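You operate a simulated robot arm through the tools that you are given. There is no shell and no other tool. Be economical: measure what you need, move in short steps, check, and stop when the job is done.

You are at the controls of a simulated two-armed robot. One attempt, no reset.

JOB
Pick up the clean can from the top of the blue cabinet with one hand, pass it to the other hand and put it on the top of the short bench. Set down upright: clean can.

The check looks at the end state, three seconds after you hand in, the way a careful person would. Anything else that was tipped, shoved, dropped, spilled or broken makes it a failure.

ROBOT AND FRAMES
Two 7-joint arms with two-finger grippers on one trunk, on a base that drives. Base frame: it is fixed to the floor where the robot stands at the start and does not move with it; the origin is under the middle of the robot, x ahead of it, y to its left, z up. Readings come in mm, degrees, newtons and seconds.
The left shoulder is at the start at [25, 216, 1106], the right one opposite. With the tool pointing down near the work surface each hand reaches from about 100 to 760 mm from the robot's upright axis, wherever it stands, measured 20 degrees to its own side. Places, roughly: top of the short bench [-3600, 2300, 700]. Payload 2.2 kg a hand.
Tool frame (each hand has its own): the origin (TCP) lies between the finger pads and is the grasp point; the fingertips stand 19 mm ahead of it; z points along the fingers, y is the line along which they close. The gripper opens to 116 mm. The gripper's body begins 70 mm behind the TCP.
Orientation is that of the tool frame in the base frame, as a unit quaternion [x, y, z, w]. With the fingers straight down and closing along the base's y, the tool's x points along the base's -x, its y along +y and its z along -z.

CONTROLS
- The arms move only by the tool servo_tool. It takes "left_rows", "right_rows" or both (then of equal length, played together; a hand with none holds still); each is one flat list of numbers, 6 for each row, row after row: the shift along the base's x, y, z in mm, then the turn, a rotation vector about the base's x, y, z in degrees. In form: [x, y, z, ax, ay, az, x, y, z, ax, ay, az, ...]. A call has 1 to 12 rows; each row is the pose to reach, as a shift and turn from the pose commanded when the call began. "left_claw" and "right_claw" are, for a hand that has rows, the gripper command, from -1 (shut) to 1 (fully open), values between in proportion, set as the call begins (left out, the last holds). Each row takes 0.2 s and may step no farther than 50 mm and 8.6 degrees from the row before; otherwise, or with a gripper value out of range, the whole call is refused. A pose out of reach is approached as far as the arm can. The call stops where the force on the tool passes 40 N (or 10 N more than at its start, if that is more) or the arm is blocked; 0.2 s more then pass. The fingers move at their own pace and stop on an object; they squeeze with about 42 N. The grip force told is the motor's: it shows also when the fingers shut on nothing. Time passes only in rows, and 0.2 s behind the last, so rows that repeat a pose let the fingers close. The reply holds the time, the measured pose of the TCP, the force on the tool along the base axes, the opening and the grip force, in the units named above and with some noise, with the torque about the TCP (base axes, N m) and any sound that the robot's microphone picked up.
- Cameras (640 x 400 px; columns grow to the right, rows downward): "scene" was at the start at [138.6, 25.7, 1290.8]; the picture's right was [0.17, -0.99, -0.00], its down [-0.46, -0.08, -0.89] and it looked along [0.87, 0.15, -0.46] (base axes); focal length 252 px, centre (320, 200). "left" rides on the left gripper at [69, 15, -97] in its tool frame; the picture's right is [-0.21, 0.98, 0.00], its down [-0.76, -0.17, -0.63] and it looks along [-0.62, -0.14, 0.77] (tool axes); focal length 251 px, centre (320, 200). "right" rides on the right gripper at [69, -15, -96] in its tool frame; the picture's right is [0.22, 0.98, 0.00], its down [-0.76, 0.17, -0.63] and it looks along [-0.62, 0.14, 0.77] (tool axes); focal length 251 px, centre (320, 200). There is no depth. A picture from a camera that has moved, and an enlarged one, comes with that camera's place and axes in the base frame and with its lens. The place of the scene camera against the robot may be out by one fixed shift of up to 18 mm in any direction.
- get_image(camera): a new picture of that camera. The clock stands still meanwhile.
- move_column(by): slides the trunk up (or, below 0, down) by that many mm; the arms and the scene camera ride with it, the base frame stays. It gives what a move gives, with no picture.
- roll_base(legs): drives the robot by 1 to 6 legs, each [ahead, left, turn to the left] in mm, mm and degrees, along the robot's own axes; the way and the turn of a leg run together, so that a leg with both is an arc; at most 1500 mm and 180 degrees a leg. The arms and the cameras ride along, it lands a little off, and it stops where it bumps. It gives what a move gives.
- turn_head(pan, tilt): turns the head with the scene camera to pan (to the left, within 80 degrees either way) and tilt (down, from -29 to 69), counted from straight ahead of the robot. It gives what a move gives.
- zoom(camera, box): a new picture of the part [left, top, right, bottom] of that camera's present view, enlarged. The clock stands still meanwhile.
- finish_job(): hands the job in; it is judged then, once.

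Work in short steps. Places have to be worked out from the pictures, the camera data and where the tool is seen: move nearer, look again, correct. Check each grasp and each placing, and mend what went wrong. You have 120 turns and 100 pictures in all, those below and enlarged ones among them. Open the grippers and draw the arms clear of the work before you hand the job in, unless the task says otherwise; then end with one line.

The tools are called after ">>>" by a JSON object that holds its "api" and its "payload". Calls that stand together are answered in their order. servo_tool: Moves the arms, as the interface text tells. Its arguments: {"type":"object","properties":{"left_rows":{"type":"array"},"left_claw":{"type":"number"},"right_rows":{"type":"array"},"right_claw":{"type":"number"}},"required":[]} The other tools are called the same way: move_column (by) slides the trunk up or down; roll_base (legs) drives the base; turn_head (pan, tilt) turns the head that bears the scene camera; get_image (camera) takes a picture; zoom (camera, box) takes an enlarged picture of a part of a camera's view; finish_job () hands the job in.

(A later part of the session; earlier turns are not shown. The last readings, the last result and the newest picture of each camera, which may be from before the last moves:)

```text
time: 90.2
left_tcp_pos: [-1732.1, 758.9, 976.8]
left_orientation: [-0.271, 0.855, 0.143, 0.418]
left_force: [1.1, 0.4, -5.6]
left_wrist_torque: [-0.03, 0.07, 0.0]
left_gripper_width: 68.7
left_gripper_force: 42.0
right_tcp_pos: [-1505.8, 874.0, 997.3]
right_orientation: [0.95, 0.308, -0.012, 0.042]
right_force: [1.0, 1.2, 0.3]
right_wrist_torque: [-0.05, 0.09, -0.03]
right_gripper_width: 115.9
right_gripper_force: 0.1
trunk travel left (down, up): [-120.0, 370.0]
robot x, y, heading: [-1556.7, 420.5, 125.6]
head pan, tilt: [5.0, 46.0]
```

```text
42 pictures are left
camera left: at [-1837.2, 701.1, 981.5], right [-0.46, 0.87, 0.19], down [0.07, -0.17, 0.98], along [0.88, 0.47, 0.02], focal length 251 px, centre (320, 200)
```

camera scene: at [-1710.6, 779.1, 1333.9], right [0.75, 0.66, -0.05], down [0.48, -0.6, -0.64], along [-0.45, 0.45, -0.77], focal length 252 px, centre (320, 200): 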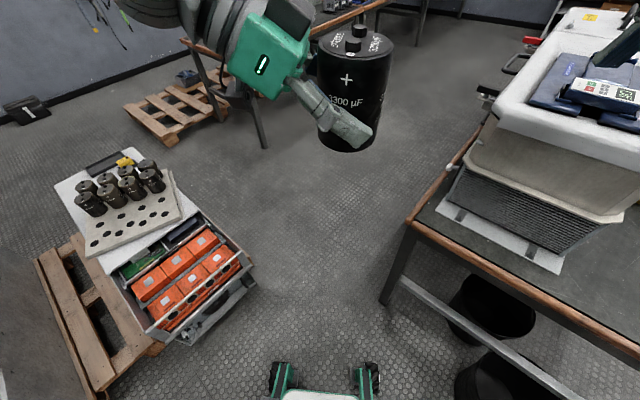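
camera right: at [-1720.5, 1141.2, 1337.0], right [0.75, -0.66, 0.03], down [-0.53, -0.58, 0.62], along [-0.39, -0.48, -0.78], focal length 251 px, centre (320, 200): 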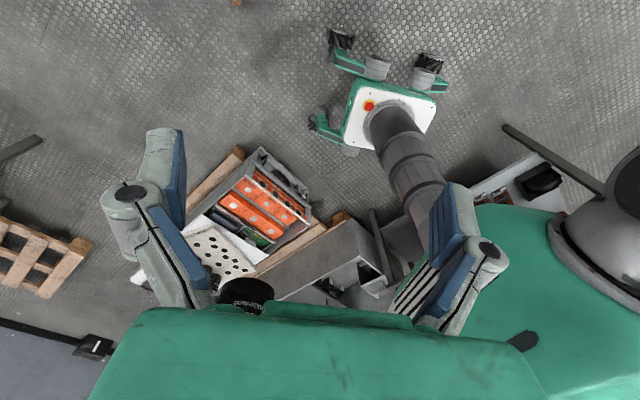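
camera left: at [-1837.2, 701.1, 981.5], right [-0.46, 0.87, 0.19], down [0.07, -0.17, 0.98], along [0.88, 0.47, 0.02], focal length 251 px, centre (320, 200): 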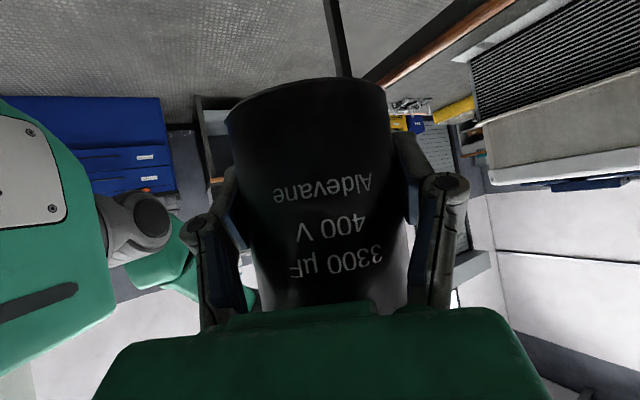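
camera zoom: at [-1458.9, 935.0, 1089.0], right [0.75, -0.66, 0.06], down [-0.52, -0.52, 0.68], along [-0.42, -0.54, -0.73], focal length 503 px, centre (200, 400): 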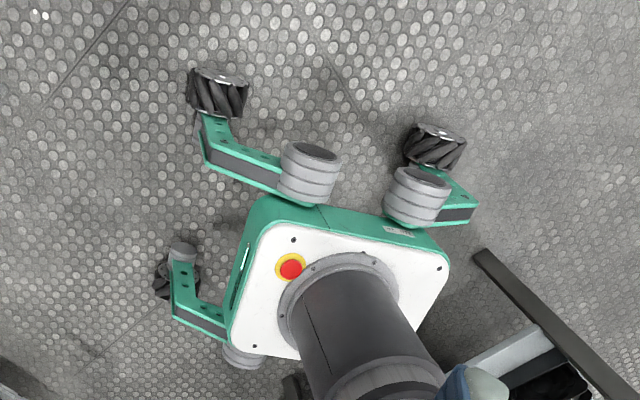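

The base is free of any obstruction, so it's a self-sustained rocking. I lower the column fully here, in open floor, to damp it.

>>> {"api": "move_column", "payload": {"by": -118}}

>>> {"api": "turn_head", "payload": {"pan": 5, "tilt": 46}}

>>> {"api": "turn_head", "payload": {"pan": 5, "tilt": 46}}

>>> {"api": "turn_head", "payload": {"pan": 5, "tilt": 46}}

>>> {"api": "turn_head", "payload": {"pan": 5, "tilt": 46}}

>>> {"api": "turn_head", "payload": {"pan": 5, "tilt": 46}}

```text
time: 91.7
left_tcp_pos: [-1757.5, 741.4, 860.9]
left_orientation: [-0.271, 0.849, 0.147, 0.43]
left_force: [-1.1, -0.3, -4.8]
left_wrist_torque: [0.01, -0.04, -0.04]
left_gripper_width: 68.4
left_gripper_force: 42.0
right_tcp_pos: [-1530.1, 857.4, 888.0]
right_orientation: [0.95, 0.31, -0.001, 0.035]
right_force: [-0.5, 0.0, -0.4]
right_wrist_torque: [0.02, -0.06, 0.04]
right_gripper_width: 116.3
right_gripper_force: 0.1
trunk travel left (down, up): [-2.0, 488.0]
robot x, y, heading: [-1566.5, 417.4, 126.2]
head pan, tilt: [5.0, 46.0]
```

```text
time: 92.3
left_tcp_pos: [-1779.3, 725.1, 860.7]
left_orientation: [-0.271, 0.843, 0.15, 0.439]
left_force: [-2.5, -1.1, -5.5]
left_wrist_torque: [0.05, -0.12, -0.07]
left_gripper_width: 68.4
left_gripper_force: 42.0
right_tcp_pos: [-1550.6, 841.1, 898.5]
right_orientation: [0.95, 0.31, 0.009, 0.026]
right_force: [-1.6, -1.2, 0.1]
right_wrist_torque: [0.08, -0.12, 0.03]
right_gripper_width: 116.0
right_gripper_force: 0.1
trunk travel left (down, up): [-2.0, 488.0]
robot x, y, heading: [-1566.3, 413.7, 125.8]
head pan, tilt: [5.0, 46.0]
```

```text
time: 92.9
left_tcp_pos: [-1755.6, 742.2, 860.6]
left_orientation: [-0.271, 0.849, 0.148, 0.429]
left_force: [-0.2, -1.1, -4.9]
left_wrist_torque: [0.01, -0.02, 0.0]
left_gripper_width: 68.5
left_gripper_force: 42.0
right_tcp_pos: [-1527.3, 856.8, 893.7]
right_orientation: [0.951, 0.309, -0.004, 0.026]
right_force: [-1.1, 0.1, 0.1]
right_wrist_torque: [0.03, 0.0, 0.0]
right_gripper_width: 115.8
right_gripper_force: 0.1
trunk travel left (down, up): [-2.0, 488.0]
robot x, y, heading: [-1563.1, 417.0, 126.0]
head pan, tilt: [5.0, 46.0]
```

```text
time: 93.5
left_tcp_pos: [-1725.9, 762.5, 859.5]
left_orientation: [-0.27, 0.857, 0.143, 0.416]
left_force: [1.5, -0.2, -5.6]
left_wrist_torque: [-0.03, 0.09, -0.01]
left_gripper_width: 68.5
left_gripper_force: 42.4
right_tcp_pos: [-1498.2, 878.1, 881.5]
right_orientation: [0.951, 0.308, -0.019, 0.036]
right_force: [1.6, 1.1, -0.3]
right_wrist_torque: [-0.1, 0.14, -0.01]
right_gripper_width: 116.0
right_gripper_force: 0.0
trunk travel left (down, up): [-2.0, 488.0]
robot x, y, heading: [-1557.3, 420.1, 125.4]
head pan, tilt: [5.0, 46.0]
```

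```text
time: 94.1
left_tcp_pos: [-1736.1, 754.2, 859.5]
left_orientation: [-0.271, 0.854, 0.143, 0.42]
left_force: [0.3, 0.9, -5.4]
left_wrist_torque: [0.0, 0.06, 0.01]
left_gripper_width: 68.2
left_gripper_force: 42.2
right_tcp_pos: [-1510.0, 871.1, 882.5]
right_orientation: [0.951, 0.308, -0.011, 0.037]
right_force: [1.3, -0.3, -0.6]
right_wrist_torque: [-0.07, 0.08, 0.0]
right_gripper_width: 116.4
right_gripper_force: 0.1
trunk travel left (down, up): [-2.0, 488.0]
robot x, y, heading: [-1556.8, 420.4, 125.6]
head pan, tilt: [5.0, 46.0]
```

```text
time: 94.7
left_tcp_pos: [-1765.8, 734.8, 860.9]
left_orientation: [-0.27, 0.847, 0.148, 0.434]
left_force: [-1.4, -0.1, -4.9]
left_wrist_torque: [0.03, -0.11, -0.05]
left_gripper_width: 68.4
left_gripper_force: 42.5
right_tcp_pos: [-1538.3, 851.3, 893.1]
right_orientation: [0.95, 0.311, 0.003, 0.03]
right_force: [-1.5, -0.1, 0.5]
right_wrist_torque: [0.05, -0.11, -0.03]
right_gripper_width: 115.9
right_gripper_force: 0.1
trunk travel left (down, up): [-2.0, 488.0]
robot x, y, heading: [-1566.0, 415.8, 126.0]
head pan, tilt: [5.0, 46.0]
```

It's a slow roll with a mean lean to my right. I turn in place to heading 90 (clear floor) to see whether the lean goes away.

>>> {"api": "roll_base", "payload": {"legs": [[0, 0, -36]]}}

>>> {"api": "turn_head", "payload": {"pan": 5, "tilt": 46}}

>>> {"api": "turn_head", "payload": {"pan": 5, "tilt": 46}}

>>> {"api": "turn_head", "payload": {"pan": 5, "tilt": 46}}

>>> {"api": "turn_head", "payload": {"pan": 5, "tilt": 46}}

>>> {"api": "get_image", "payload": {"camera": "scene"}}

```text
time: 96.8
left_tcp_pos: [-1534.9, 793.2, 861.9]
left_orientation: [0.005, 0.89, 0.007, 0.456]
left_force: [-2.6, 1.1, -5.1]
left_wrist_torque: [-0.01, -0.07, 0.04]
left_gripper_width: 68.1
left_gripper_force: 41.8
right_tcp_pos: [-1283.5, 753.2, 895.2]
right_orientation: [1.0, 0.0, -0.007, 0.025]
right_force: [-0.8, 0.4, 0.4]
right_wrist_torque: [-0.02, -0.08, 0.01]
right_gripper_width: 116.0
right_gripper_force: 0.1
trunk travel left (down, up): [-2.0, 488.0]
robot x, y, heading: [-1567.9, 421.7, 89.8]
head pan, tilt: [5.0, 46.0]
```

```text
time: 97.4
left_tcp_pos: [-1523.2, 792.6, 860.4]
left_orientation: [0.007, 0.892, 0.008, 0.451]
left_force: [0.7, 0.2, -4.9]
left_wrist_torque: [0.02, 0.02, -0.01]
left_gripper_width: 68.3
left_gripper_force: 41.7
right_tcp_pos: [-1270.4, 750.3, 890.0]
right_orientation: [1.0, -0.001, -0.015, 0.026]
right_force: [-0.1, 0.3, -0.5]
right_wrist_torque: [0.02, 0.01, 0.0]
right_gripper_width: 116.0
right_gripper_force: 0.1
trunk travel left (down, up): [-2.0, 488.0]
robot x, y, heading: [-1563.3, 415.9, 89.7]
head pan, tilt: [5.0, 46.0]
```

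```text
time: 98.0
left_tcp_pos: [-1522.0, 791.9, 862.7]
left_orientation: [0.007, 0.893, 0.007, 0.45]
left_force: [1.2, 0.2, -4.0]
left_wrist_torque: [0.01, 0.04, 0.03]
left_gripper_width: 68.4
left_gripper_force: 41.9
right_tcp_pos: [-1269.7, 751.7, 888.6]
right_orientation: [0.999, 0.0, -0.015, 0.028]
right_force: [0.4, -0.3, 0.0]
right_wrist_torque: [-0.01, 0.01, -0.04]
right_gripper_width: 116.3
right_gripper_force: 0.0
trunk travel left (down, up): [-2.0, 488.0]
robot x, y, heading: [-1562.5, 422.9, 89.6]
head pan, tilt: [5.0, 46.0]
```

```text
time: 98.6
left_tcp_pos: [-1534.3, 791.6, 862.4]
left_orientation: [0.006, 0.89, 0.007, 0.455]
left_force: [-0.3, 0.2, -5.3]
left_wrist_torque: [-0.02, -0.04, -0.03]
left_gripper_width: 68.4
left_gripper_force: 41.9
right_tcp_pos: [-1283.1, 752.2, 892.4]
right_orientation: [1.0, 0.0, -0.009, 0.028]
right_force: [-0.4, 0.8, -0.2]
right_wrist_torque: [0.02, -0.04, -0.02]
right_gripper_width: 116.0
right_gripper_force: 0.0
trunk travel left (down, up): [-2.0, 488.0]
robot x, y, heading: [-1563.2, 419.3, 89.6]
head pan, tilt: [5.0, 46.0]
```

```text
time: 99.2
left_tcp_pos: [-1538.3, 792.9, 861.4]
left_orientation: [0.005, 0.889, 0.007, 0.457]
left_force: [-0.9, 0.1, -5.9]
left_wrist_torque: [-0.04, -0.05, -0.01]
left_gripper_width: 68.3
left_gripper_force: 42.1
right_tcp_pos: [-1287.4, 752.4, 895.1]
right_orientation: [1.0, -0.001, -0.008, 0.028]
right_force: [-0.1, 0.7, -0.2]
right_wrist_torque: [-0.04, -0.04, 0.02]
right_gripper_width: 115.9
right_gripper_force: 0.1
trunk travel left (down, up): [-2.0, 488.0]
robot x, y, heading: [-1569.1, 419.9, 89.5]
head pan, tilt: [5.0, 46.0]
```

```text
41 pictures are left
camera scene: at [-1572.8, 550.7, 1014.6], right [1.0, 0.08, 0.0], down [0.06, -0.72, -0.69], along [-0.05, 0.69, -0.72], focal length 252 px, centre (320, 200)
```

scene: 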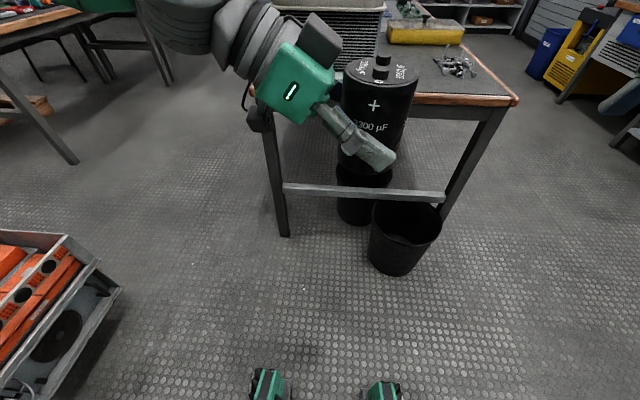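

The torso is level and the rocking is dying down with the column low (now ~16 mm). I let more time pass.

>>> {"api": "turn_head", "payload": {"pan": 60, "tilt": 40}}

>>> {"api": "turn_head", "payload": {"pan": 0, "tilt": 46}}

>>> {"api": "turn_head", "payload": {"pan": 60, "tilt": 46}}

>>> {"api": "turn_head", "payload": {"pan": 60, "tilt": 40}}

>>> {"api": "get_image", "payload": {"camera": "scene"}}

```text
time: 100.4
left_tcp_pos: [-1527.7, 792.9, 861.6]
left_orientation: [0.005, 0.891, 0.009, 0.453]
left_force: [1.3, 0.5, -5.1]
left_wrist_torque: [-0.02, -0.02, -0.01]
left_gripper_width: 68.5
left_gripper_force: 42.2
right_tcp_pos: [-1274.0, 750.0, 890.7]
right_orientation: [1.0, -0.001, -0.013, 0.027]
right_force: [0.0, -0.2, 0.2]
right_wrist_torque: [-0.03, 0.04, -0.02]
right_gripper_width: 115.9
right_gripper_force: 0.0
trunk travel left (down, up): [-2.0, 488.0]
robot x, y, heading: [-1567.5, 419.1, 89.8]
head pan, tilt: [60.0, 40.0]
```

```text
time: 101.7
left_tcp_pos: [-1530.7, 792.4, 861.1]
left_orientation: [0.006, 0.891, 0.007, 0.455]
left_force: [-0.6, 0.0, -4.7]
left_wrist_torque: [-0.04, -0.02, 0.0]
left_gripper_width: 68.4
left_gripper_force: 41.9
right_tcp_pos: [-1280.0, 750.9, 892.4]
right_orientation: [1.0, 0.0, -0.012, 0.027]
right_force: [-0.5, -0.3, 0.0]
right_wrist_torque: [0.01, -0.01, 0.0]
right_gripper_width: 115.8
right_gripper_force: 0.0
trunk travel left (down, up): [-2.0, 488.0]
robot x, y, heading: [-1565.1, 417.0, 89.6]
head pan, tilt: [0.0, 46.0]
```

```text
time: 103.0
left_tcp_pos: [-1530.8, 792.4, 862.0]
left_orientation: [0.006, 0.891, 0.007, 0.454]
left_force: [-0.7, 0.1, -5.4]
left_wrist_torque: [0.02, -0.05, -0.01]
left_gripper_width: 68.7
left_gripper_force: 41.7
right_tcp_pos: [-1277.8, 752.1, 892.1]
right_orientation: [1.0, 0.001, -0.012, 0.028]
right_force: [0.2, 0.3, -0.2]
right_wrist_torque: [-0.01, 0.01, -0.01]
right_gripper_width: 115.8
right_gripper_force: 0.0
trunk travel left (down, up): [-2.0, 488.0]
robot x, y, heading: [-1562.4, 422.2, 89.7]
head pan, tilt: [60.0, 46.0]
```

```text
time: 103.7
left_tcp_pos: [-1531.1, 792.8, 862.1]
left_orientation: [0.006, 0.891, 0.007, 0.455]
left_force: [-0.2, 0.5, -5.3]
left_wrist_torque: [0.01, -0.01, 0.01]
left_gripper_width: 68.4
left_gripper_force: 42.2
right_tcp_pos: [-1277.4, 751.5, 891.9]
right_orientation: [1.0, 0.001, -0.012, 0.027]
right_force: [-0.1, 0.4, -0.8]
right_wrist_torque: [0.02, -0.02, 0.0]
right_gripper_width: 116.4
right_gripper_force: 0.1
trunk travel left (down, up): [-2.0, 488.0]
robot x, y, heading: [-1567.3, 421.0, 89.8]
head pan, tilt: [60.0, 40.0]
```

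```text
40 pictures are left
camera scene: at [-1632.5, 513.5, 1023.5], right [0.51, 0.86, 0.0], down [0.55, -0.33, -0.77], along [-0.66, 0.39, -0.64], focal length 252 px, centre (320, 200)
```

scene: 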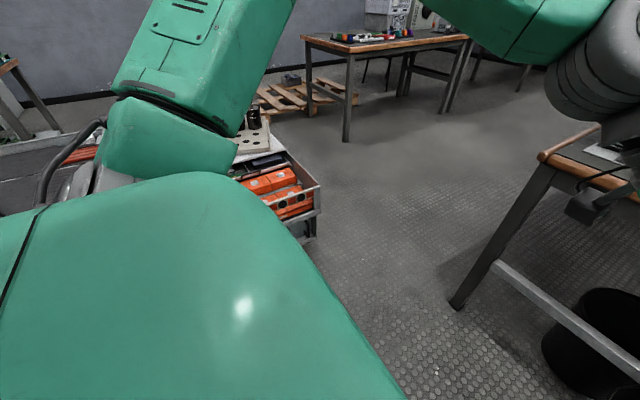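

Settled. The gap's centre is at about [-2057, 1081]. I raise the column back near its original height (stable earlier) and lift the right hand a bit to clear the box on the table.

>>> {"api": "move_column", "payload": {"by": 120}}

>>> {"api": "move_column", "payload": {"by": 110}}

>>> {"api": "servo_tool", "payload": {"right_rows": [-10, 0, 20, 0, 0, 0, -20, 0, 40, 0, 0, 0, -30, 0, 60, 0, 0, 0, -40, 0, 80, 0, 0, 0]}}

>>> {"api": "turn_head", "payload": {"pan": 0, "tilt": 46}}

>>> {"api": "turn_head", "payload": {"pan": 0, "tilt": 50}}

```text
time: 105.2
left_tcp_pos: [-1531.2, 793.7, 980.2]
left_orientation: [0.005, 0.891, 0.008, 0.453]
left_force: [0.2, -0.3, -4.9]
left_wrist_torque: [0.05, 0.01, 0.01]
left_gripper_width: 68.3
left_gripper_force: 41.7
right_tcp_pos: [-1277.5, 752.3, 1009.6]
right_orientation: [1.0, 0.0, -0.011, 0.028]
right_force: [0.2, -0.5, -1.1]
right_wrist_torque: [0.0, -0.01, -0.01]
right_gripper_width: 115.9
right_gripper_force: 0.0
trunk travel left (down, up): [-122.0, 368.0]
robot x, y, heading: [-1564.9, 415.1, 89.6]
head pan, tilt: [60.0, 40.0]
```

```text
time: 106.6
left_tcp_pos: [-1530.9, 792.3, 1091.1]
left_orientation: [0.005, 0.891, 0.008, 0.454]
left_force: [0.0, 0.6, -5.7]
left_wrist_torque: [0.0, -0.01, 0.01]
left_gripper_width: 68.4
left_gripper_force: 42.2
right_tcp_pos: [-1277.8, 753.3, 1119.8]
right_orientation: [1.0, 0.001, -0.012, 0.028]
right_force: [0.2, 0.4, 0.7]
right_wrist_torque: [-0.01, -0.03, -0.03]
right_gripper_width: 115.9
right_gripper_force: 0.1
trunk travel left (down, up): [-232.0, 258.0]
robot x, y, heading: [-1564.5, 421.5, 89.3]
head pan, tilt: [60.0, 40.0]
```

```text
time: 107.6
left_tcp_pos: [-1531.6, 792.8, 1091.0]
left_orientation: [0.006, 0.891, 0.008, 0.453]
left_force: [0.1, -0.2, -5.5]
left_wrist_torque: [0.02, 0.01, 0.02]
left_gripper_width: 68.3
left_gripper_force: 41.9
right_tcp_pos: [-1319.5, 751.4, 1203.9]
right_orientation: [1.0, 0.0, -0.01, 0.024]
right_force: [-0.2, 0.1, -0.2]
right_wrist_torque: [0.01, -0.01, 0.02]
right_gripper_width: 116.2
right_gripper_force: 0.0
trunk travel left (down, up): [-232.0, 258.0]
robot x, y, heading: [-1565.7, 417.0, 89.4]
head pan, tilt: [60.0, 40.0]
```

```text
time: 108.9
left_tcp_pos: [-1530.7, 791.7, 1091.9]
left_orientation: [0.007, 0.891, 0.007, 0.454]
left_force: [0.5, -0.1, -4.5]
left_wrist_torque: [0.0, -0.01, 0.02]
left_gripper_width: 68.2
left_gripper_force: 42.4
right_tcp_pos: [-1318.8, 751.4, 1202.6]
right_orientation: [1.0, 0.001, -0.011, 0.025]
right_force: [-0.2, -0.7, 0.0]
right_wrist_torque: [0.01, -0.02, 0.01]
right_gripper_width: 116.0
right_gripper_force: 0.1
trunk travel left (down, up): [-232.0, 258.0]
robot x, y, heading: [-1564.4, 413.1, 89.4]
head pan, tilt: [0.0, 46.0]
```

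```text
time: 109.6
left_tcp_pos: [-1530.0, 792.1, 1092.1]
left_orientation: [0.006, 0.891, 0.007, 0.454]
left_force: [0.4, -0.9, -5.5]
left_wrist_torque: [0.01, -0.03, 0.04]
left_gripper_width: 68.2
left_gripper_force: 41.6
right_tcp_pos: [-1317.9, 752.0, 1203.0]
right_orientation: [1.0, 0.0, -0.011, 0.024]
right_force: [-0.3, 0.5, 0.7]
right_wrist_torque: [0.0, -0.03, 0.01]
right_gripper_width: 115.9
right_gripper_force: 0.1
trunk travel left (down, up): [-232.0, 258.0]
robot x, y, heading: [-1567.2, 420.1, 89.9]
head pan, tilt: [0.0, 50.0]
```

Steady. I turn to heading 126.5 toward the gap's centre and go 400 mm, then check.

>>> {"api": "roll_base", "payload": {"legs": [[0, 0, 36.9], [400, 0, 0]]}}

>>> {"api": "turn_head", "payload": {"pan": 0, "tilt": 56}}

>>> {"api": "get_image", "payload": {"camera": "scene"}}

```text
time: 113.8
left_tcp_pos: [-2004.2, 1061.1, 1091.6]
left_orientation: [-0.277, 0.847, 0.151, 0.428]
left_force: [0.8, -0.4, -5.6]
left_wrist_torque: [0.03, -0.06, 0.01]
left_gripper_width: 68.3
left_gripper_force: 42.0
right_tcp_pos: [-1808.0, 1156.6, 1204.1]
right_orientation: [0.948, 0.318, -0.002, 0.026]
right_force: [-0.2, -0.7, 0.2]
right_wrist_torque: [-0.01, -0.03, 0.02]
right_gripper_width: 116.0
right_gripper_force: 0.1
trunk travel left (down, up): [-232.0, 258.0]
robot x, y, heading: [-1806.4, 742.7, 126.7]
head pan, tilt: [0.0, 50.0]
```

```text
time: 114.5
left_tcp_pos: [-2002.0, 1058.8, 1092.7]
left_orientation: [-0.277, 0.847, 0.152, 0.428]
left_force: [-0.4, -0.6, -4.9]
left_wrist_torque: [-0.02, 0.03, 0.04]
left_gripper_width: 68.3
left_gripper_force: 42.0
right_tcp_pos: [-1806.9, 1155.2, 1203.5]
right_orientation: [0.948, 0.318, -0.003, 0.026]
right_force: [0.0, -0.1, 0.5]
right_wrist_torque: [0.0, -0.03, 0.0]
right_gripper_width: 116.2
right_gripper_force: 0.0
trunk travel left (down, up): [-232.0, 258.0]
robot x, y, heading: [-1805.3, 740.3, 126.3]
head pan, tilt: [0.0, 56.0]
```

```text
39 pictures are left
camera scene: at [-1867.6, 844.0, 1231.4], right [0.8, 0.6, 0.0], down [0.5, -0.67, -0.56], along [-0.33, 0.45, -0.83], focal length 252 px, centre (320, 200)
```

scene: 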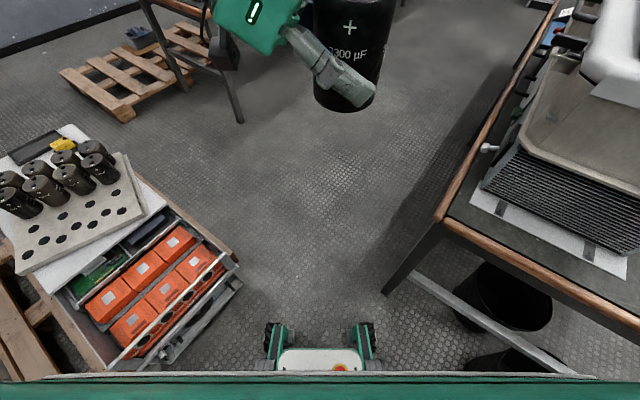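

Clearances read about 320 mm on the right and 290–320 on the left of my centreline, with wheels at ±235, so it passes. I drive on through in two legs.

>>> {"api": "roll_base", "payload": {"legs": [[420, 0, 0]]}}

>>> {"api": "turn_head", "payload": {"pan": 0, "tilt": 50}}

>>> {"api": "get_image", "payload": {"camera": "right"}}

```text
time: 117.1
left_tcp_pos: [-2255.0, 1397.7, 1091.7]
left_orientation: [-0.277, 0.847, 0.152, 0.429]
left_force: [0.2, 0.3, -5.8]
left_wrist_torque: [0.0, -0.02, 0.0]
left_gripper_width: 68.4
left_gripper_force: 42.2
right_tcp_pos: [-2058.9, 1492.8, 1203.2]
right_orientation: [0.948, 0.317, -0.002, 0.026]
right_force: [0.0, -0.3, -0.3]
right_wrist_torque: [-0.02, 0.0, 0.0]
right_gripper_width: 115.8
right_gripper_force: 0.0
trunk travel left (down, up): [-232.0, 258.0]
robot x, y, heading: [-2057.9, 1079.9, 126.6]
head pan, tilt: [0.0, 56.0]
```

```text
time: 117.8
left_tcp_pos: [-2253.8, 1395.6, 1092.5]
left_orientation: [-0.277, 0.847, 0.153, 0.427]
left_force: [0.2, -0.3, -5.5]
left_wrist_torque: [0.0, 0.02, 0.01]
left_gripper_width: 68.3
left_gripper_force: 41.9
right_tcp_pos: [-2057.8, 1491.2, 1204.3]
right_orientation: [0.948, 0.317, -0.003, 0.024]
right_force: [-0.3, -0.5, -0.5]
right_wrist_torque: [-0.01, -0.04, 0.0]
right_gripper_width: 116.0
right_gripper_force: 0.3
trunk travel left (down, up): [-232.0, 258.0]
robot x, y, heading: [-2057.5, 1077.5, 126.8]
head pan, tilt: [0.0, 50.0]
```

```text
38 pictures are left
camera right: at [-2013.6, 1549.0, 1298.7], right [0.76, -0.65, 0.04], down [-0.51, -0.56, 0.66], along [-0.4, -0.52, -0.75], focal length 251 px, centre (320, 200)
```

right: 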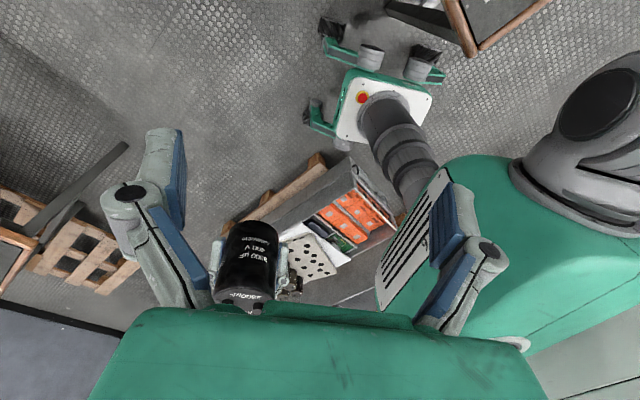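

I'm in the middle of the gap with clearance on both sides. Onward 480 mm.

>>> {"api": "roll_base", "payload": {"legs": [[480, 0, 0]]}}

>>> {"api": "turn_head", "payload": {"pan": 35, "tilt": 30}}

>>> {"api": "get_image", "payload": {"camera": "scene"}}

```text
time: 120.7
left_tcp_pos: [-2545.3, 1787.8, 1092.4]
left_orientation: [-0.277, 0.847, 0.153, 0.427]
left_force: [-0.2, 0.0, -5.4]
left_wrist_torque: [0.0, -0.02, 0.0]
left_gripper_width: 68.5
left_gripper_force: 42.0
right_tcp_pos: [-2350.8, 1883.3, 1204.5]
right_orientation: [0.948, 0.318, -0.003, 0.025]
right_force: [-0.7, 0.4, -0.3]
right_wrist_torque: [-0.05, -0.04, 0.0]
right_gripper_width: 115.9
right_gripper_force: 0.0
trunk travel left (down, up): [-232.0, 258.0]
robot x, y, heading: [-2348.6, 1469.8, 126.7]
head pan, tilt: [0.0, 50.0]
```

```text
time: 121.7
left_tcp_pos: [-2543.6, 1787.5, 1093.7]
left_orientation: [-0.276, 0.847, 0.154, 0.427]
left_force: [0.1, 0.6, -4.8]
left_wrist_torque: [0.01, -0.01, -0.03]
left_gripper_width: 68.3
left_gripper_force: 41.4
right_tcp_pos: [-2348.2, 1881.7, 1205.4]
right_orientation: [0.948, 0.318, -0.002, 0.024]
right_force: [0.3, -0.3, -0.6]
right_wrist_torque: [0.01, -0.03, -0.01]
right_gripper_width: 115.8
right_gripper_force: 0.0
trunk travel left (down, up): [-232.0, 258.0]
robot x, y, heading: [-2347.8, 1467.9, 126.9]
head pan, tilt: [35.0, 30.0]
```

```text
37 pictures are left
camera scene: at [-2454.9, 1545.8, 1268.7], right [0.32, 0.95, 0.0], down [0.48, -0.16, -0.86], along [-0.82, 0.27, -0.5], focal length 252 px, centre (320, 200)
```

scene: 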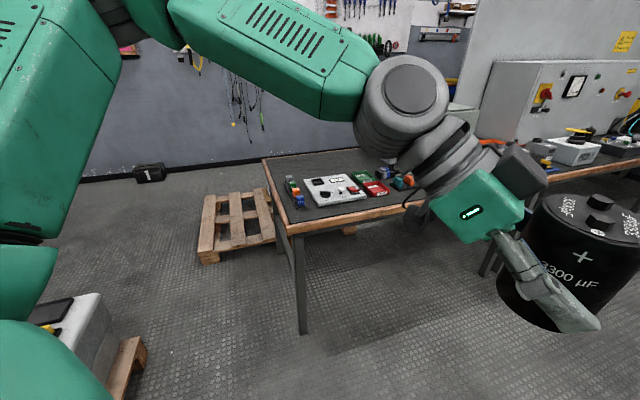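

The bench's near edge is at x≈-3215, from y 1670 on, with items over its left half. I move to about [-2470, 2160], face it (heading 180) and look at its top.

>>> {"api": "roll_base", "payload": {"legs": [[0, 0, -26.7], [700, 0, 0], [0, 0, 80]]}}

>>> {"api": "turn_head", "payload": {"pan": -10, "tilt": 35}}

>>> {"api": "get_image", "payload": {"camera": "scene"}}

>>> {"api": "turn_head", "payload": {"pan": 30, "tilt": 35}}

>>> {"api": "get_image", "payload": {"camera": "scene"}}

```text
time: 130.3
left_tcp_pos: [-2841.7, 2193.3, 1093.9]
left_orientation: [-0.628, 0.632, 0.33, 0.313]
left_force: [-0.1, 0.6, -5.9]
left_wrist_torque: [0.02, 0.02, 0.02]
left_gripper_width: 68.1
left_gripper_force: 42.3
right_tcp_pos: [-2801.2, 2405.6, 1205.6]
right_orientation: [0.704, 0.71, 0.008, 0.023]
right_force: [1.2, -0.5, -0.5]
right_wrist_torque: [0.0, 0.0, -0.01]
right_gripper_width: 115.9
right_gripper_force: 0.1
trunk travel left (down, up): [-232.0, 258.0]
robot x, y, heading: [-2471.7, 2161.9, -179.8]
head pan, tilt: [35.0, 30.0]
```

```text
time: 131.4
left_tcp_pos: [-2838.8, 2191.6, 1095.0]
left_orientation: [-0.627, 0.632, 0.33, 0.312]
left_force: [-0.1, 0.3, -4.6]
left_wrist_torque: [0.02, -0.03, 0.02]
left_gripper_width: 68.1
left_gripper_force: 41.8
right_tcp_pos: [-2798.1, 2405.2, 1206.8]
right_orientation: [0.703, 0.711, 0.007, 0.023]
right_force: [0.5, 0.0, -0.2]
right_wrist_torque: [0.03, 0.0, 0.01]
right_gripper_width: 116.0
right_gripper_force: 0.1
trunk travel left (down, up): [-232.0, 258.0]
robot x, y, heading: [-2470.9, 2161.5, -179.8]
head pan, tilt: [-10.0, 35.0]
```

```text
36 pictures are left
camera scene: at [-2597.3, 2187.8, 1260.8], right [0.17, 0.99, 0.0], down [0.57, -0.1, -0.82], along [-0.81, 0.14, -0.58], focal length 252 px, centre (320, 200)
```

scene: 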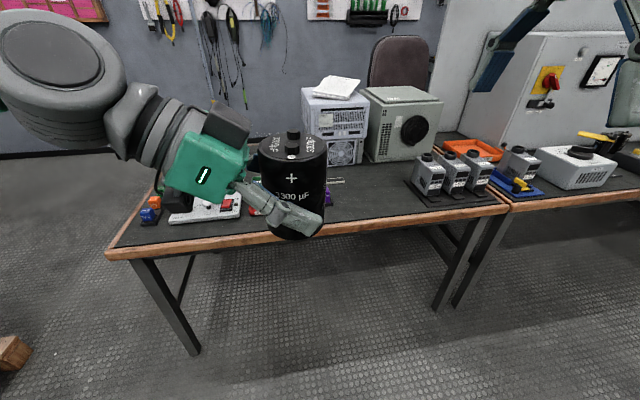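

```text
time: 132.5
left_tcp_pos: [-2839.2, 2192.8, 1095.1]
left_orientation: [-0.627, 0.633, 0.33, 0.312]
left_force: [0.6, 0.2, -5.4]
left_wrist_torque: [0.03, 0.01, 0.0]
left_gripper_width: 68.5
left_gripper_force: 42.1
right_tcp_pos: [-2799.0, 2405.6, 1206.7]
right_orientation: [0.703, 0.71, 0.007, 0.023]
right_force: [-0.1, 0.6, -0.4]
right_wrist_torque: [0.02, -0.03, 0.0]
right_gripper_width: 116.1
right_gripper_force: 0.1
trunk travel left (down, up): [-232.0, 258.0]
robot x, y, heading: [-2475.1, 2161.2, -180.0]
head pan, tilt: [30.0, 35.0]
```

```text
35 pictures are left
camera scene: at [-2586.8, 2128.6, 1260.9], right [-0.5, 0.87, 0.0], down [0.5, 0.29, -0.82], along [-0.71, -0.41, -0.58], focal length 252 px, centre (320, 200)
```

scene: 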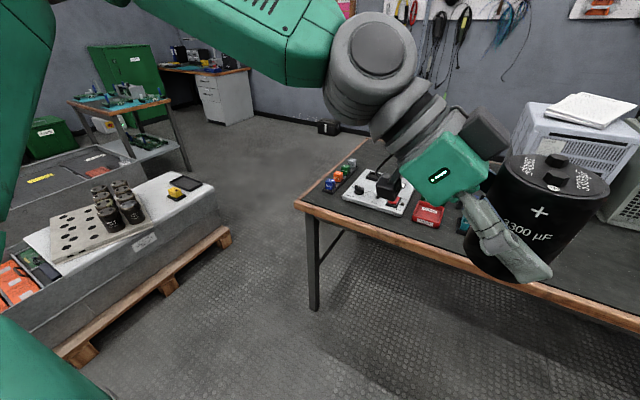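

The bench spans y 1656–2977 with front edge at x≈-3205. Free space lies at about [-3330, 2540], between the tool items (y<2370) and the relays (y>2690). I yaw the left hand +90° so it points ahead and its body stays off the items, while extending a little.

>>> {"api": "servo_tool", "payload": {"left_rows": [-14, -14, 0, 0, 0, 8.2, -28, -28, 0, 0, 0, 16.4, -42, -42, 0, 0, 0, 24.6, -56, -56, 0, 0, 0, 32.8, -70, -70, 0, 0, 0, 41, -84, -84, 0, 0, 0, 49.2, -98, -98, 0, 0, 0, 57.4, -112, -112, 0, 0, 0, 65.6, -126, -126, 0, 0, 0, 73.8, -140, -140, 0, 0, 0, 82, -152, -150, 0, 0, 0, 88]}}

>>> {"api": "turn_head", "payload": {"pan": 0, "tilt": 35}}

>>> {"api": "get_image", "payload": {"camera": "scene"}}

>>> {"api": "get_image", "payload": {"camera": "left"}}

```text
time: 134.9
left_tcp_pos: [-2991.3, 2042.8, 1094.4]
left_orientation: [0.891, -0.019, -0.454, 0.007]
left_force: [-0.4, 1.0, -6.1]
left_wrist_torque: [-0.03, 0.01, -0.01]
left_gripper_width: 68.4
left_gripper_force: 42.1
right_tcp_pos: [-2799.4, 2407.3, 1206.7]
right_orientation: [0.704, 0.71, 0.007, 0.023]
right_force: [-0.5, 0.2, 0.0]
right_wrist_torque: [-0.01, -0.03, 0.01]
right_gripper_width: 116.2
right_gripper_force: 0.0
trunk travel left (down, up): [-232.0, 258.0]
robot x, y, heading: [-2473.1, 2163.1, -179.7]
head pan, tilt: [30.0, 35.0]
```

```text
time: 135.8
left_tcp_pos: [-2991.0, 2042.5, 1093.1]
left_orientation: [0.891, -0.021, -0.454, 0.005]
left_force: [0.5, 0.8, -4.5]
left_wrist_torque: [-0.01, 0.0, -0.01]
left_gripper_width: 68.1
left_gripper_force: 42.4
right_tcp_pos: [-2799.3, 2406.4, 1205.8]
right_orientation: [0.704, 0.71, 0.008, 0.022]
right_force: [0.1, -0.2, 0.4]
right_wrist_torque: [-0.01, 0.02, 0.0]
right_gripper_width: 116.2
right_gripper_force: 0.1
trunk travel left (down, up): [-232.0, 258.0]
robot x, y, heading: [-2473.1, 2163.7, -179.7]
head pan, tilt: [0.0, 35.0]
```

```text
34 pictures are left
camera scene: at [-2598.4, 2173.2, 1260.9], right [0.0, 1.0, 0.0], down [0.58, 0.0, -0.82], along [-0.82, 0.0, -0.58], focal length 252 px, centre (320, 200)
```

scene: 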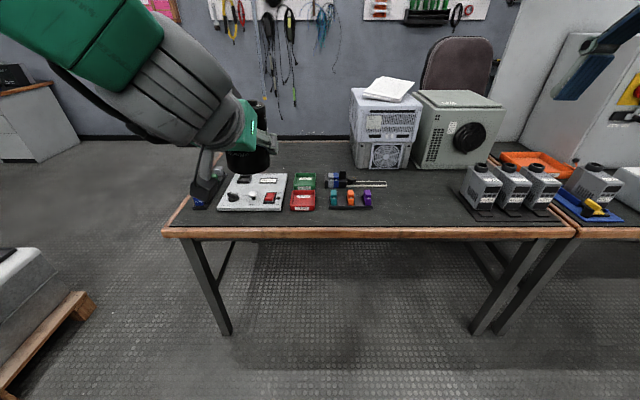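

```text
33 pictures are left
camera left: at [-2873.3, 2023.9, 1095.3], right [-0.16, -0.97, 0.2], down [0.07, 0.19, 0.98], along [-0.99, 0.17, 0.04], focal length 251 px, centre (320, 200)
```

left: 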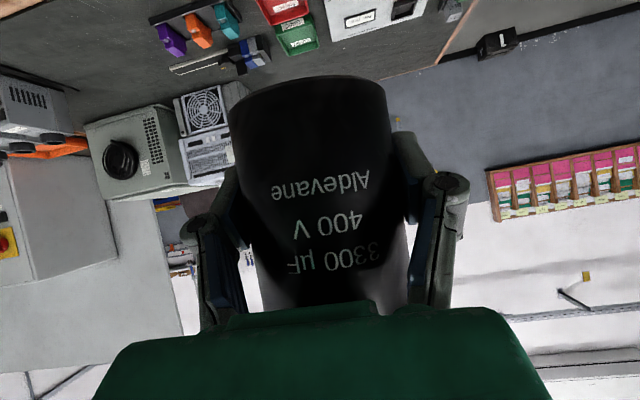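

I have a clear view now: the free spot is around [-3330, 2545]. I reposition the base to about [-2470, 2665] by turning rather than sideways driving, then face the bench again.

>>> {"api": "roll_base", "payload": {"legs": [[0, 0, -90], [502, 0, 0], [0, 0, 89.7]]}}

>>> {"api": "turn_head", "payload": {"pan": 0, "tilt": 38}}

>>> {"api": "get_image", "payload": {"camera": "scene"}}

```text
time: 146.4
left_tcp_pos: [-2993.0, 2538.5, 1094.4]
left_orientation: [0.891, -0.014, -0.454, 0.009]
left_force: [0.2, 0.6, -5.6]
left_wrist_torque: [0.02, 0.0, -0.01]
left_gripper_width: 68.3
left_gripper_force: 42.0
right_tcp_pos: [-2807.0, 2904.5, 1206.6]
right_orientation: [0.699, 0.715, 0.007, 0.023]
right_force: [-0.9, 1.2, -0.5]
right_wrist_torque: [0.02, -0.02, -0.04]
right_gripper_width: 116.0
right_gripper_force: 0.0
trunk travel left (down, up): [-232.0, 258.0]
robot x, y, heading: [-2476.2, 2663.4, -179.5]
head pan, tilt: [0.0, 35.0]
```

```text
time: 147.1
left_tcp_pos: [-2992.3, 2538.9, 1094.8]
left_orientation: [0.891, -0.014, -0.455, 0.009]
left_force: [0.3, -1.1, -5.2]
left_wrist_torque: [-0.03, 0.0, 0.01]
left_gripper_width: 68.1
left_gripper_force: 42.2
right_tcp_pos: [-2804.2, 2903.2, 1206.7]
right_orientation: [0.7, 0.714, 0.007, 0.021]
right_force: [-0.7, 0.1, -0.4]
right_wrist_torque: [-0.03, -0.01, -0.02]
right_gripper_width: 116.1
right_gripper_force: 0.1
trunk travel left (down, up): [-232.0, 258.0]
robot x, y, heading: [-2475.5, 2665.7, -179.3]
head pan, tilt: [0.0, 38.0]
```

```text
32 pictures are left
camera scene: at [-2600.8, 2674.6, 1256.3], right [-0.01, 1.0, 0.0], down [0.62, 0.01, -0.79], along [-0.79, -0.01, -0.62], focal length 252 px, centre (320, 200)
```

scene: 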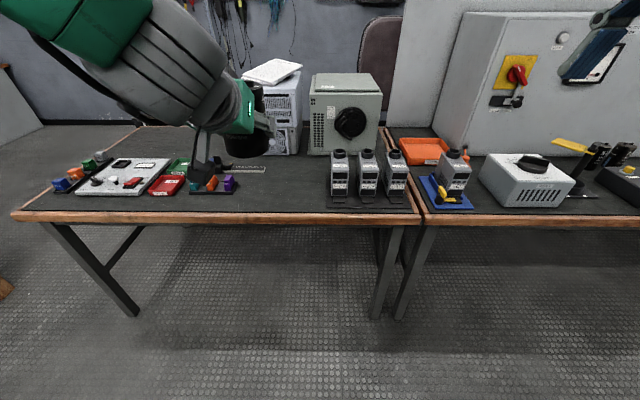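

The free strip is y≈2350–2690. I drive 250 mm ahead; then the arm fixes tilt and reaches over the target.

>>> {"api": "roll_base", "payload": {"legs": [[250, 0, 0]]}}

>>> {"api": "servo_tool", "payload": {"left_rows": [-25, -4, 0, 0.6, 0.4, 0, -50, -8, 0, 1.2, 0.8, 0, -75, -12, 0, 1.66, 1.2, 0, -95, -15, 0, 1.66, 1.2, 0, -95, -15, 0, 1.66, 1.2, 0]}}

>>> {"api": "turn_head", "payload": {"pan": 20, "tilt": 35}}

>>> {"api": "get_image", "payload": {"camera": "scene"}}

>>> {"api": "get_image", "payload": {"camera": "left"}}

```text
time: 148.9
left_tcp_pos: [-3240.7, 2533.0, 1095.3]
left_orientation: [0.891, -0.014, -0.454, 0.008]
left_force: [-0.3, -0.3, -4.5]
left_wrist_torque: [0.0, 0.0, -0.04]
left_gripper_width: 68.0
left_gripper_force: 41.6
right_tcp_pos: [-3054.1, 2898.6, 1206.3]
right_orientation: [0.699, 0.715, 0.007, 0.021]
right_force: [-0.2, -0.2, -0.2]
right_wrist_torque: [-0.03, -0.01, 0.02]
right_gripper_width: 116.0
right_gripper_force: 0.0
trunk travel left (down, up): [-232.0, 258.0]
robot x, y, heading: [-2728.8, 2659.7, -179.2]
head pan, tilt: [0.0, 38.0]
```

```text
time: 150.1
left_tcp_pos: [-3333.8, 2518.0, 1095.6]
left_orientation: [0.885, -0.007, -0.465, -0.004]
left_force: [0.2, -1.2, -5.4]
left_wrist_torque: [0.02, 0.0, 0.02]
left_gripper_width: 68.2
left_gripper_force: 41.4
right_tcp_pos: [-3052.6, 2900.1, 1208.7]
right_orientation: [0.699, 0.715, 0.006, 0.02]
right_force: [0.1, -0.4, 0.0]
right_wrist_torque: [0.02, -0.02, 0.03]
right_gripper_width: 115.9
right_gripper_force: 0.1
trunk travel left (down, up): [-232.0, 258.0]
robot x, y, heading: [-2729.0, 2662.2, -179.1]
head pan, tilt: [0.0, 38.0]
```

```text
time: 150.9
left_tcp_pos: [-3336.6, 2516.8, 1095.6]
left_orientation: [0.886, -0.006, -0.464, -0.004]
left_force: [0.0, -0.7, -5.9]
left_wrist_torque: [0.05, -0.03, -0.01]
left_gripper_width: 68.1
left_gripper_force: 42.1
right_tcp_pos: [-3053.6, 2898.0, 1207.4]
right_orientation: [0.698, 0.715, 0.008, 0.02]
right_force: [-0.1, 0.2, 0.1]
right_wrist_torque: [-0.03, 0.0, 0.03]
right_gripper_width: 116.1
right_gripper_force: 0.0
trunk travel left (down, up): [-232.0, 258.0]
robot x, y, heading: [-2727.2, 2662.8, -178.9]
head pan, tilt: [20.0, 35.0]
```

```text
31 pictures are left
camera scene: at [-2847.5, 2640.8, 1260.8], right [-0.36, 0.93, 0.0], down [0.54, 0.2, -0.82], along [-0.76, -0.29, -0.58], focal length 252 px, centre (320, 200)
```

scene: 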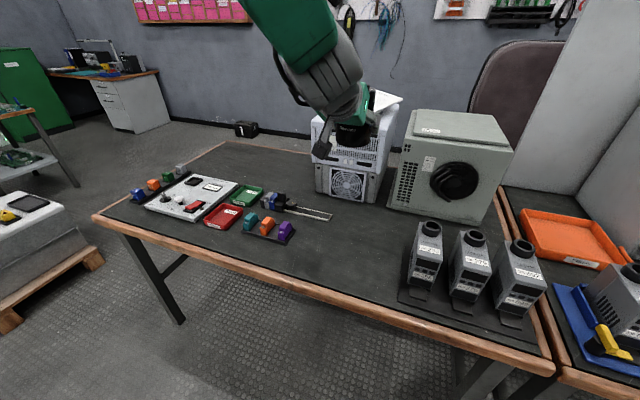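

```text
30 pictures are left
camera left: at [-3217.8, 2500.7, 1093.3], right [-0.14, -0.97, 0.18], down [0.09, 0.16, 0.98], along [-0.99, 0.15, 0.07], focal length 251 px, centre (320, 200)
```

left: 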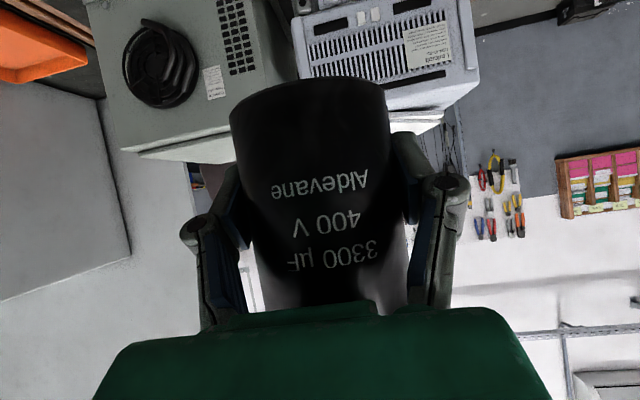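

The can is vertical by the numbers and over a clear spot. I lower with the column by 225 mm.

>>> {"api": "move_column", "payload": {"by": -225}}

>>> {"api": "turn_head", "payload": {"pan": 15, "tilt": 30}}

>>> {"api": "get_image", "payload": {"camera": "scene"}}

>>> {"api": "get_image", "payload": {"camera": "left"}}

```text
time: 153.3
left_tcp_pos: [-3335.1, 2517.0, 871.8]
left_orientation: [0.885, -0.007, -0.465, -0.004]
left_force: [0.0, -0.9, -4.6]
left_wrist_torque: [0.01, -0.01, 0.0]
left_gripper_width: 68.3
left_gripper_force: 42.2
right_tcp_pos: [-3051.4, 2898.2, 982.0]
right_orientation: [0.699, 0.715, 0.007, 0.02]
right_force: [-0.2, 0.1, 0.4]
right_wrist_torque: [0.0, -0.01, 0.01]
right_gripper_width: 115.9
right_gripper_force: 0.0
trunk travel left (down, up): [-7.0, 483.0]
robot x, y, heading: [-2727.0, 2660.7, -179.3]
head pan, tilt: [20.0, 35.0]
```

```text
time: 153.9
left_tcp_pos: [-3334.1, 2516.0, 869.5]
left_orientation: [0.885, -0.007, -0.465, -0.005]
left_force: [0.1, 0.6, -4.3]
left_wrist_torque: [-0.03, 0.01, 0.0]
left_gripper_width: 68.3
left_gripper_force: 42.3
right_tcp_pos: [-3053.0, 2899.0, 982.8]
right_orientation: [0.699, 0.715, 0.007, 0.021]
right_force: [-0.1, -1.0, -1.0]
right_wrist_torque: [-0.01, -0.02, 0.04]
right_gripper_width: 116.3
right_gripper_force: 0.0
trunk travel left (down, up): [-7.0, 483.0]
robot x, y, heading: [-2723.8, 2664.1, -179.2]
head pan, tilt: [15.0, 30.0]
```

```text
29 pictures are left
camera scene: at [-2851.2, 2647.0, 1043.6], right [-0.27, 0.96, 0.0], down [0.48, 0.14, -0.86], along [-0.83, -0.24, -0.5], focal length 252 px, centre (320, 200)
```

scene: 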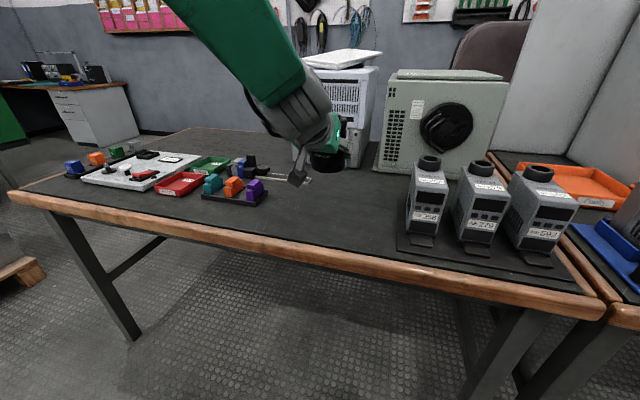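

```text
28 pictures are left
camera left: at [-3217.4, 2500.5, 868.3], right [-0.14, -0.97, 0.18], down [0.09, 0.16, 0.98], along [-0.99, 0.15, 0.07], focal length 251 px, centre (320, 200)
```

left: 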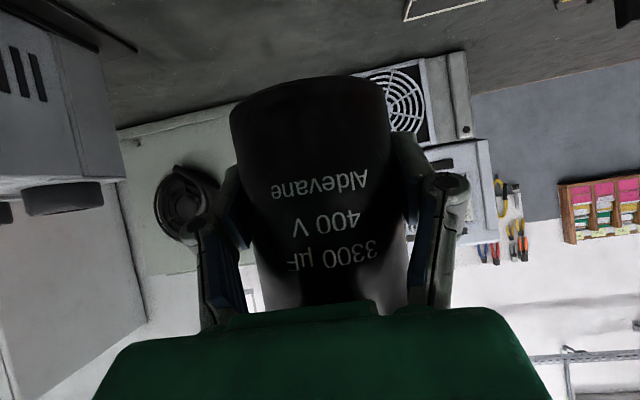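

I lower by arm 90 mm more and look before the contact stage.

>>> {"api": "servo_tool", "payload": {"left_rows": [0, 0, -30, 0, 0, 0, 0, 0, -60, 0, 0, 0, 0, 0, -90, 0, 0, 0]}}

>>> {"api": "get_image", "payload": {"camera": "left"}}

>>> {"api": "zoom", "payload": {"camera": "scene", "box": [220, 100, 460, 300]}}

```text
time: 154.8
left_tcp_pos: [-3335.6, 2517.7, 779.2]
left_orientation: [0.885, -0.006, -0.465, -0.005]
left_force: [0.0, 0.0, -5.8]
left_wrist_torque: [0.04, -0.04, -0.02]
left_gripper_width: 68.0
left_gripper_force: 42.5
right_tcp_pos: [-3052.6, 2898.4, 982.6]
right_orientation: [0.699, 0.715, 0.007, 0.02]
right_force: [-0.6, 0.3, -0.2]
right_wrist_torque: [0.01, 0.02, 0.02]
right_gripper_width: 116.0
right_gripper_force: 0.1
trunk travel left (down, up): [-7.0, 483.0]
robot x, y, heading: [-2730.2, 2660.4, -179.2]
head pan, tilt: [15.0, 30.0]
```

```text
27 pictures are left
camera left: at [-3217.7, 2500.2, 777.2], right [-0.14, -0.98, 0.17], down [0.09, 0.16, 0.98], along [-0.99, 0.15, 0.07], focal length 251 px, centre (320, 200)
```

left: 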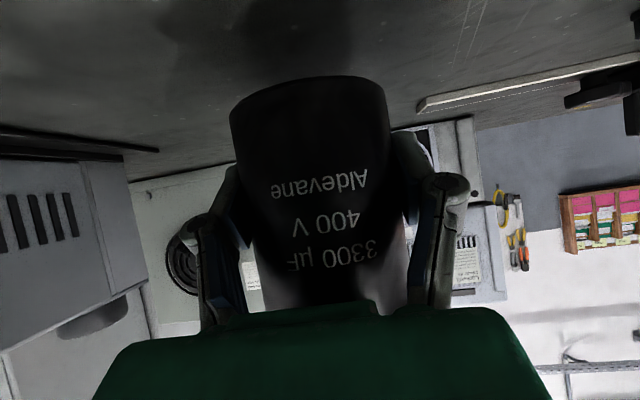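

```text
2.00 times, centred on (340, 200) of scene
camera zoom: at [-2852.3, 2646.6, 1043.4], right [-0.27, 0.96, 0.0], down [0.48, 0.14, -0.86], along [-0.83, -0.24, -0.5], focal length 503 px, centre (280, 200)
```

zoom: 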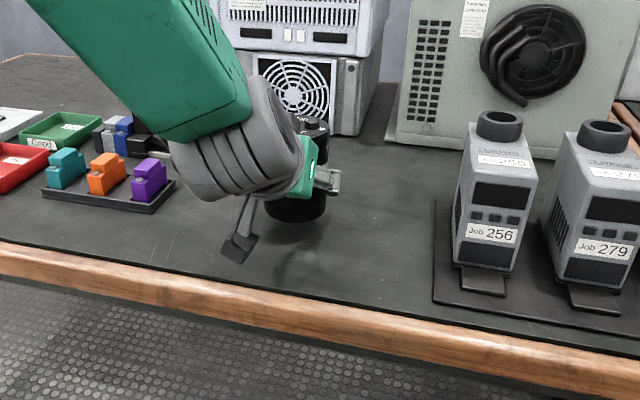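

Shadow and can are still apart. I go down 34 mm, then creep.

>>> {"api": "servo_tool", "payload": {"left_rows": [0, 0, -10, 0, 0, 0, 0, 0, -20, 0, 0, 0, 0, 0, -28, 0, 0, 0, 0, 0, -34, 0, 0, 0]}}

>>> {"api": "get_image", "payload": {"camera": "left"}}

>>> {"api": "zoom", "payload": {"camera": "scene", "box": [270, 140, 400, 250]}}

```text
time: 155.9
left_tcp_pos: [-3337.2, 2516.8, 755.4]
left_orientation: [0.88, -0.006, -0.474, -0.004]
left_force: [10.3, 0.3, 16.1]
left_wrist_torque: [0.37, 0.04, -0.47]
left_gripper_width: 68.5
left_gripper_force: 41.7
right_tcp_pos: [-3051.7, 2897.1, 984.5]
right_orientation: [0.699, 0.715, 0.008, 0.02]
right_force: [-0.2, -0.7, -0.4]
right_wrist_torque: [-0.03, 0.01, 0.02]
right_gripper_width: 116.1
right_gripper_force: 0.0
trunk travel left (down, up): [-7.0, 483.0]
robot x, y, heading: [-2727.5, 2660.7, -179.1]
head pan, tilt: [15.0, 30.0]
stopped in row 4 (left hand): the force on the tool passed its limit at 41 N (the readings are from after the stop); the commanded pose is now the measured one
```

```text
25 pictures are left
camera left: at [-3220.0, 2500.2, 750.9], right [-0.13, -0.98, 0.18], down [0.12, 0.16, 0.98], along [-0.98, 0.15, 0.09], focal length 251 px, centre (320, 200)
```

left: 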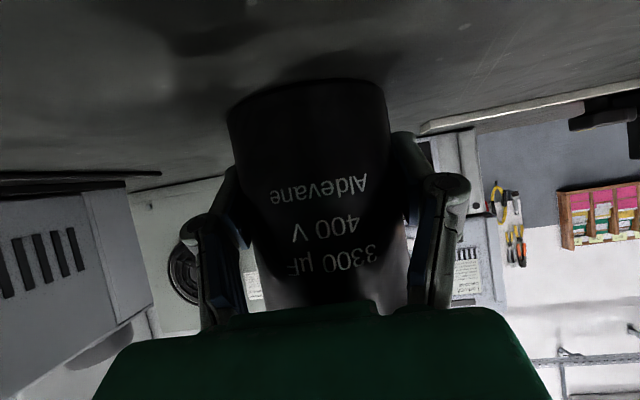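

```text
3.64 times, centred on (335, 195) of scene
camera zoom: at [-2847.4, 2647.6, 1044.2], right [-0.27, 0.96, 0.0], down [0.48, 0.14, -0.87], along [-0.83, -0.24, -0.5], focal length 915 px, centre (266, 218)
```

zoom: 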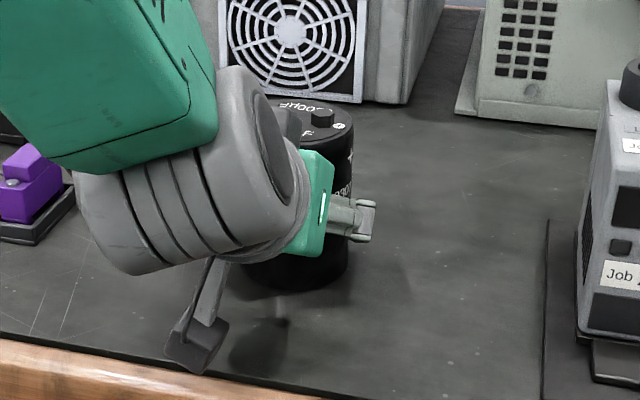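

Contact at TCP z≈755 (bench ≈722), with some load and a 1.6° deflection. I back off 4 mm, re-level, and check.

>>> {"api": "servo_tool", "payload": {"left_rows": [1, 0, 4, 0, -0.8, 0, 1, 0, 4, 0, -1.6, 0, 1, 0, 4, 0, -1.6, 0]}}

>>> {"api": "get_image", "payload": {"camera": "left"}}

>>> {"api": "zoom", "payload": {"camera": "scene", "box": [270, 140, 400, 250]}}

```text
time: 156.7
left_tcp_pos: [-3337.9, 2517.2, 757.7]
left_orientation: [0.888, -0.005, -0.459, -0.003]
left_force: [-6.9, 2.0, 3.1]
left_wrist_torque: [0.04, 0.48, -0.09]
left_gripper_width: 68.1
left_gripper_force: 41.8
right_tcp_pos: [-3052.8, 2897.4, 983.4]
right_orientation: [0.699, 0.715, 0.007, 0.019]
right_force: [0.3, -0.1, -0.6]
right_wrist_torque: [-0.01, -0.01, 0.0]
right_gripper_width: 115.8
right_gripper_force: 0.0
trunk travel left (down, up): [-7.0, 483.0]
robot x, y, heading: [-2728.4, 2659.9, -179.2]
head pan, tilt: [15.0, 30.0]
```

```text
23 pictures are left
camera left: at [-3220.0, 2499.9, 756.1], right [-0.14, -0.98, 0.17], down [0.08, 0.16, 0.98], along [-0.99, 0.15, 0.06], focal length 251 px, centre (320, 200)
```

left: 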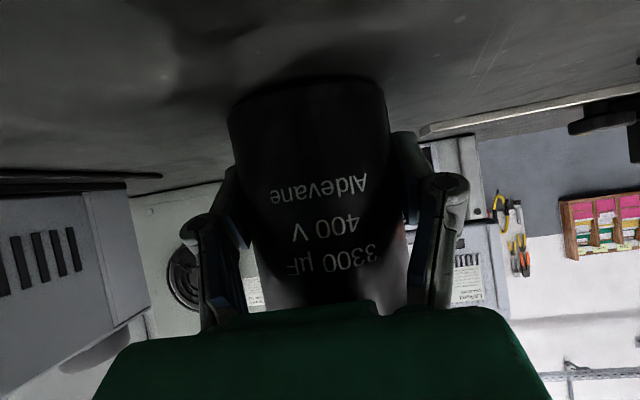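

```text
3.64 times, centred on (335, 195) of scene
camera zoom: at [-2851.4, 2647.8, 1043.7], right [-0.27, 0.96, 0.0], down [0.48, 0.14, -0.86], along [-0.83, -0.24, -0.5], focal length 915 px, centre (266, 218)
```

zoom: 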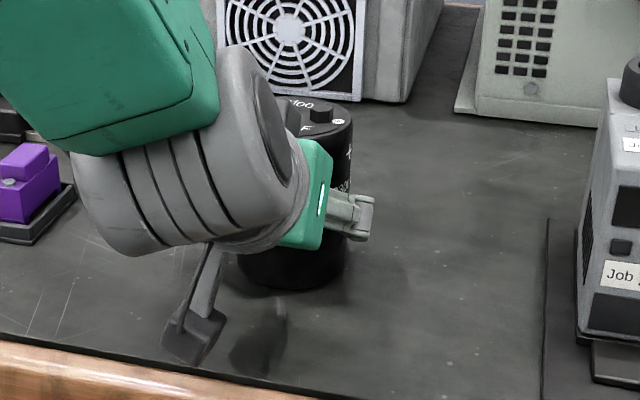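

The bench now bears the can (about 8 N more support than free hanging), level within 0.3°. I relieve the x load by 1 mm, then open gently.

>>> {"api": "servo_tool", "payload": {"left_rows": [-1, 0, 0, 0, 0.3, 0, -1, 0, 0, 0, 0.3, 0]}}

```text
time: 157.3
left_tcp_pos: [-3337.0, 2517.4, 756.9]
left_orientation: [0.887, -0.006, -0.462, -0.004]
left_force: [0.1, 2.1, 3.1]
left_wrist_torque: [0.08, 0.33, -0.06]
left_gripper_width: 67.7
left_gripper_force: 42.4
right_tcp_pos: [-3050.5, 2897.3, 983.8]
right_orientation: [0.699, 0.715, 0.007, 0.02]
right_force: [0.0, 0.4, 0.5]
right_wrist_torque: [0.0, -0.04, 0.02]
right_gripper_width: 116.0
right_gripper_force: 0.0
trunk travel left (down, up): [-7.0, 483.0]
robot x, y, heading: [-2726.7, 2662.2, -178.9]
head pan, tilt: [15.0, 30.0]
```

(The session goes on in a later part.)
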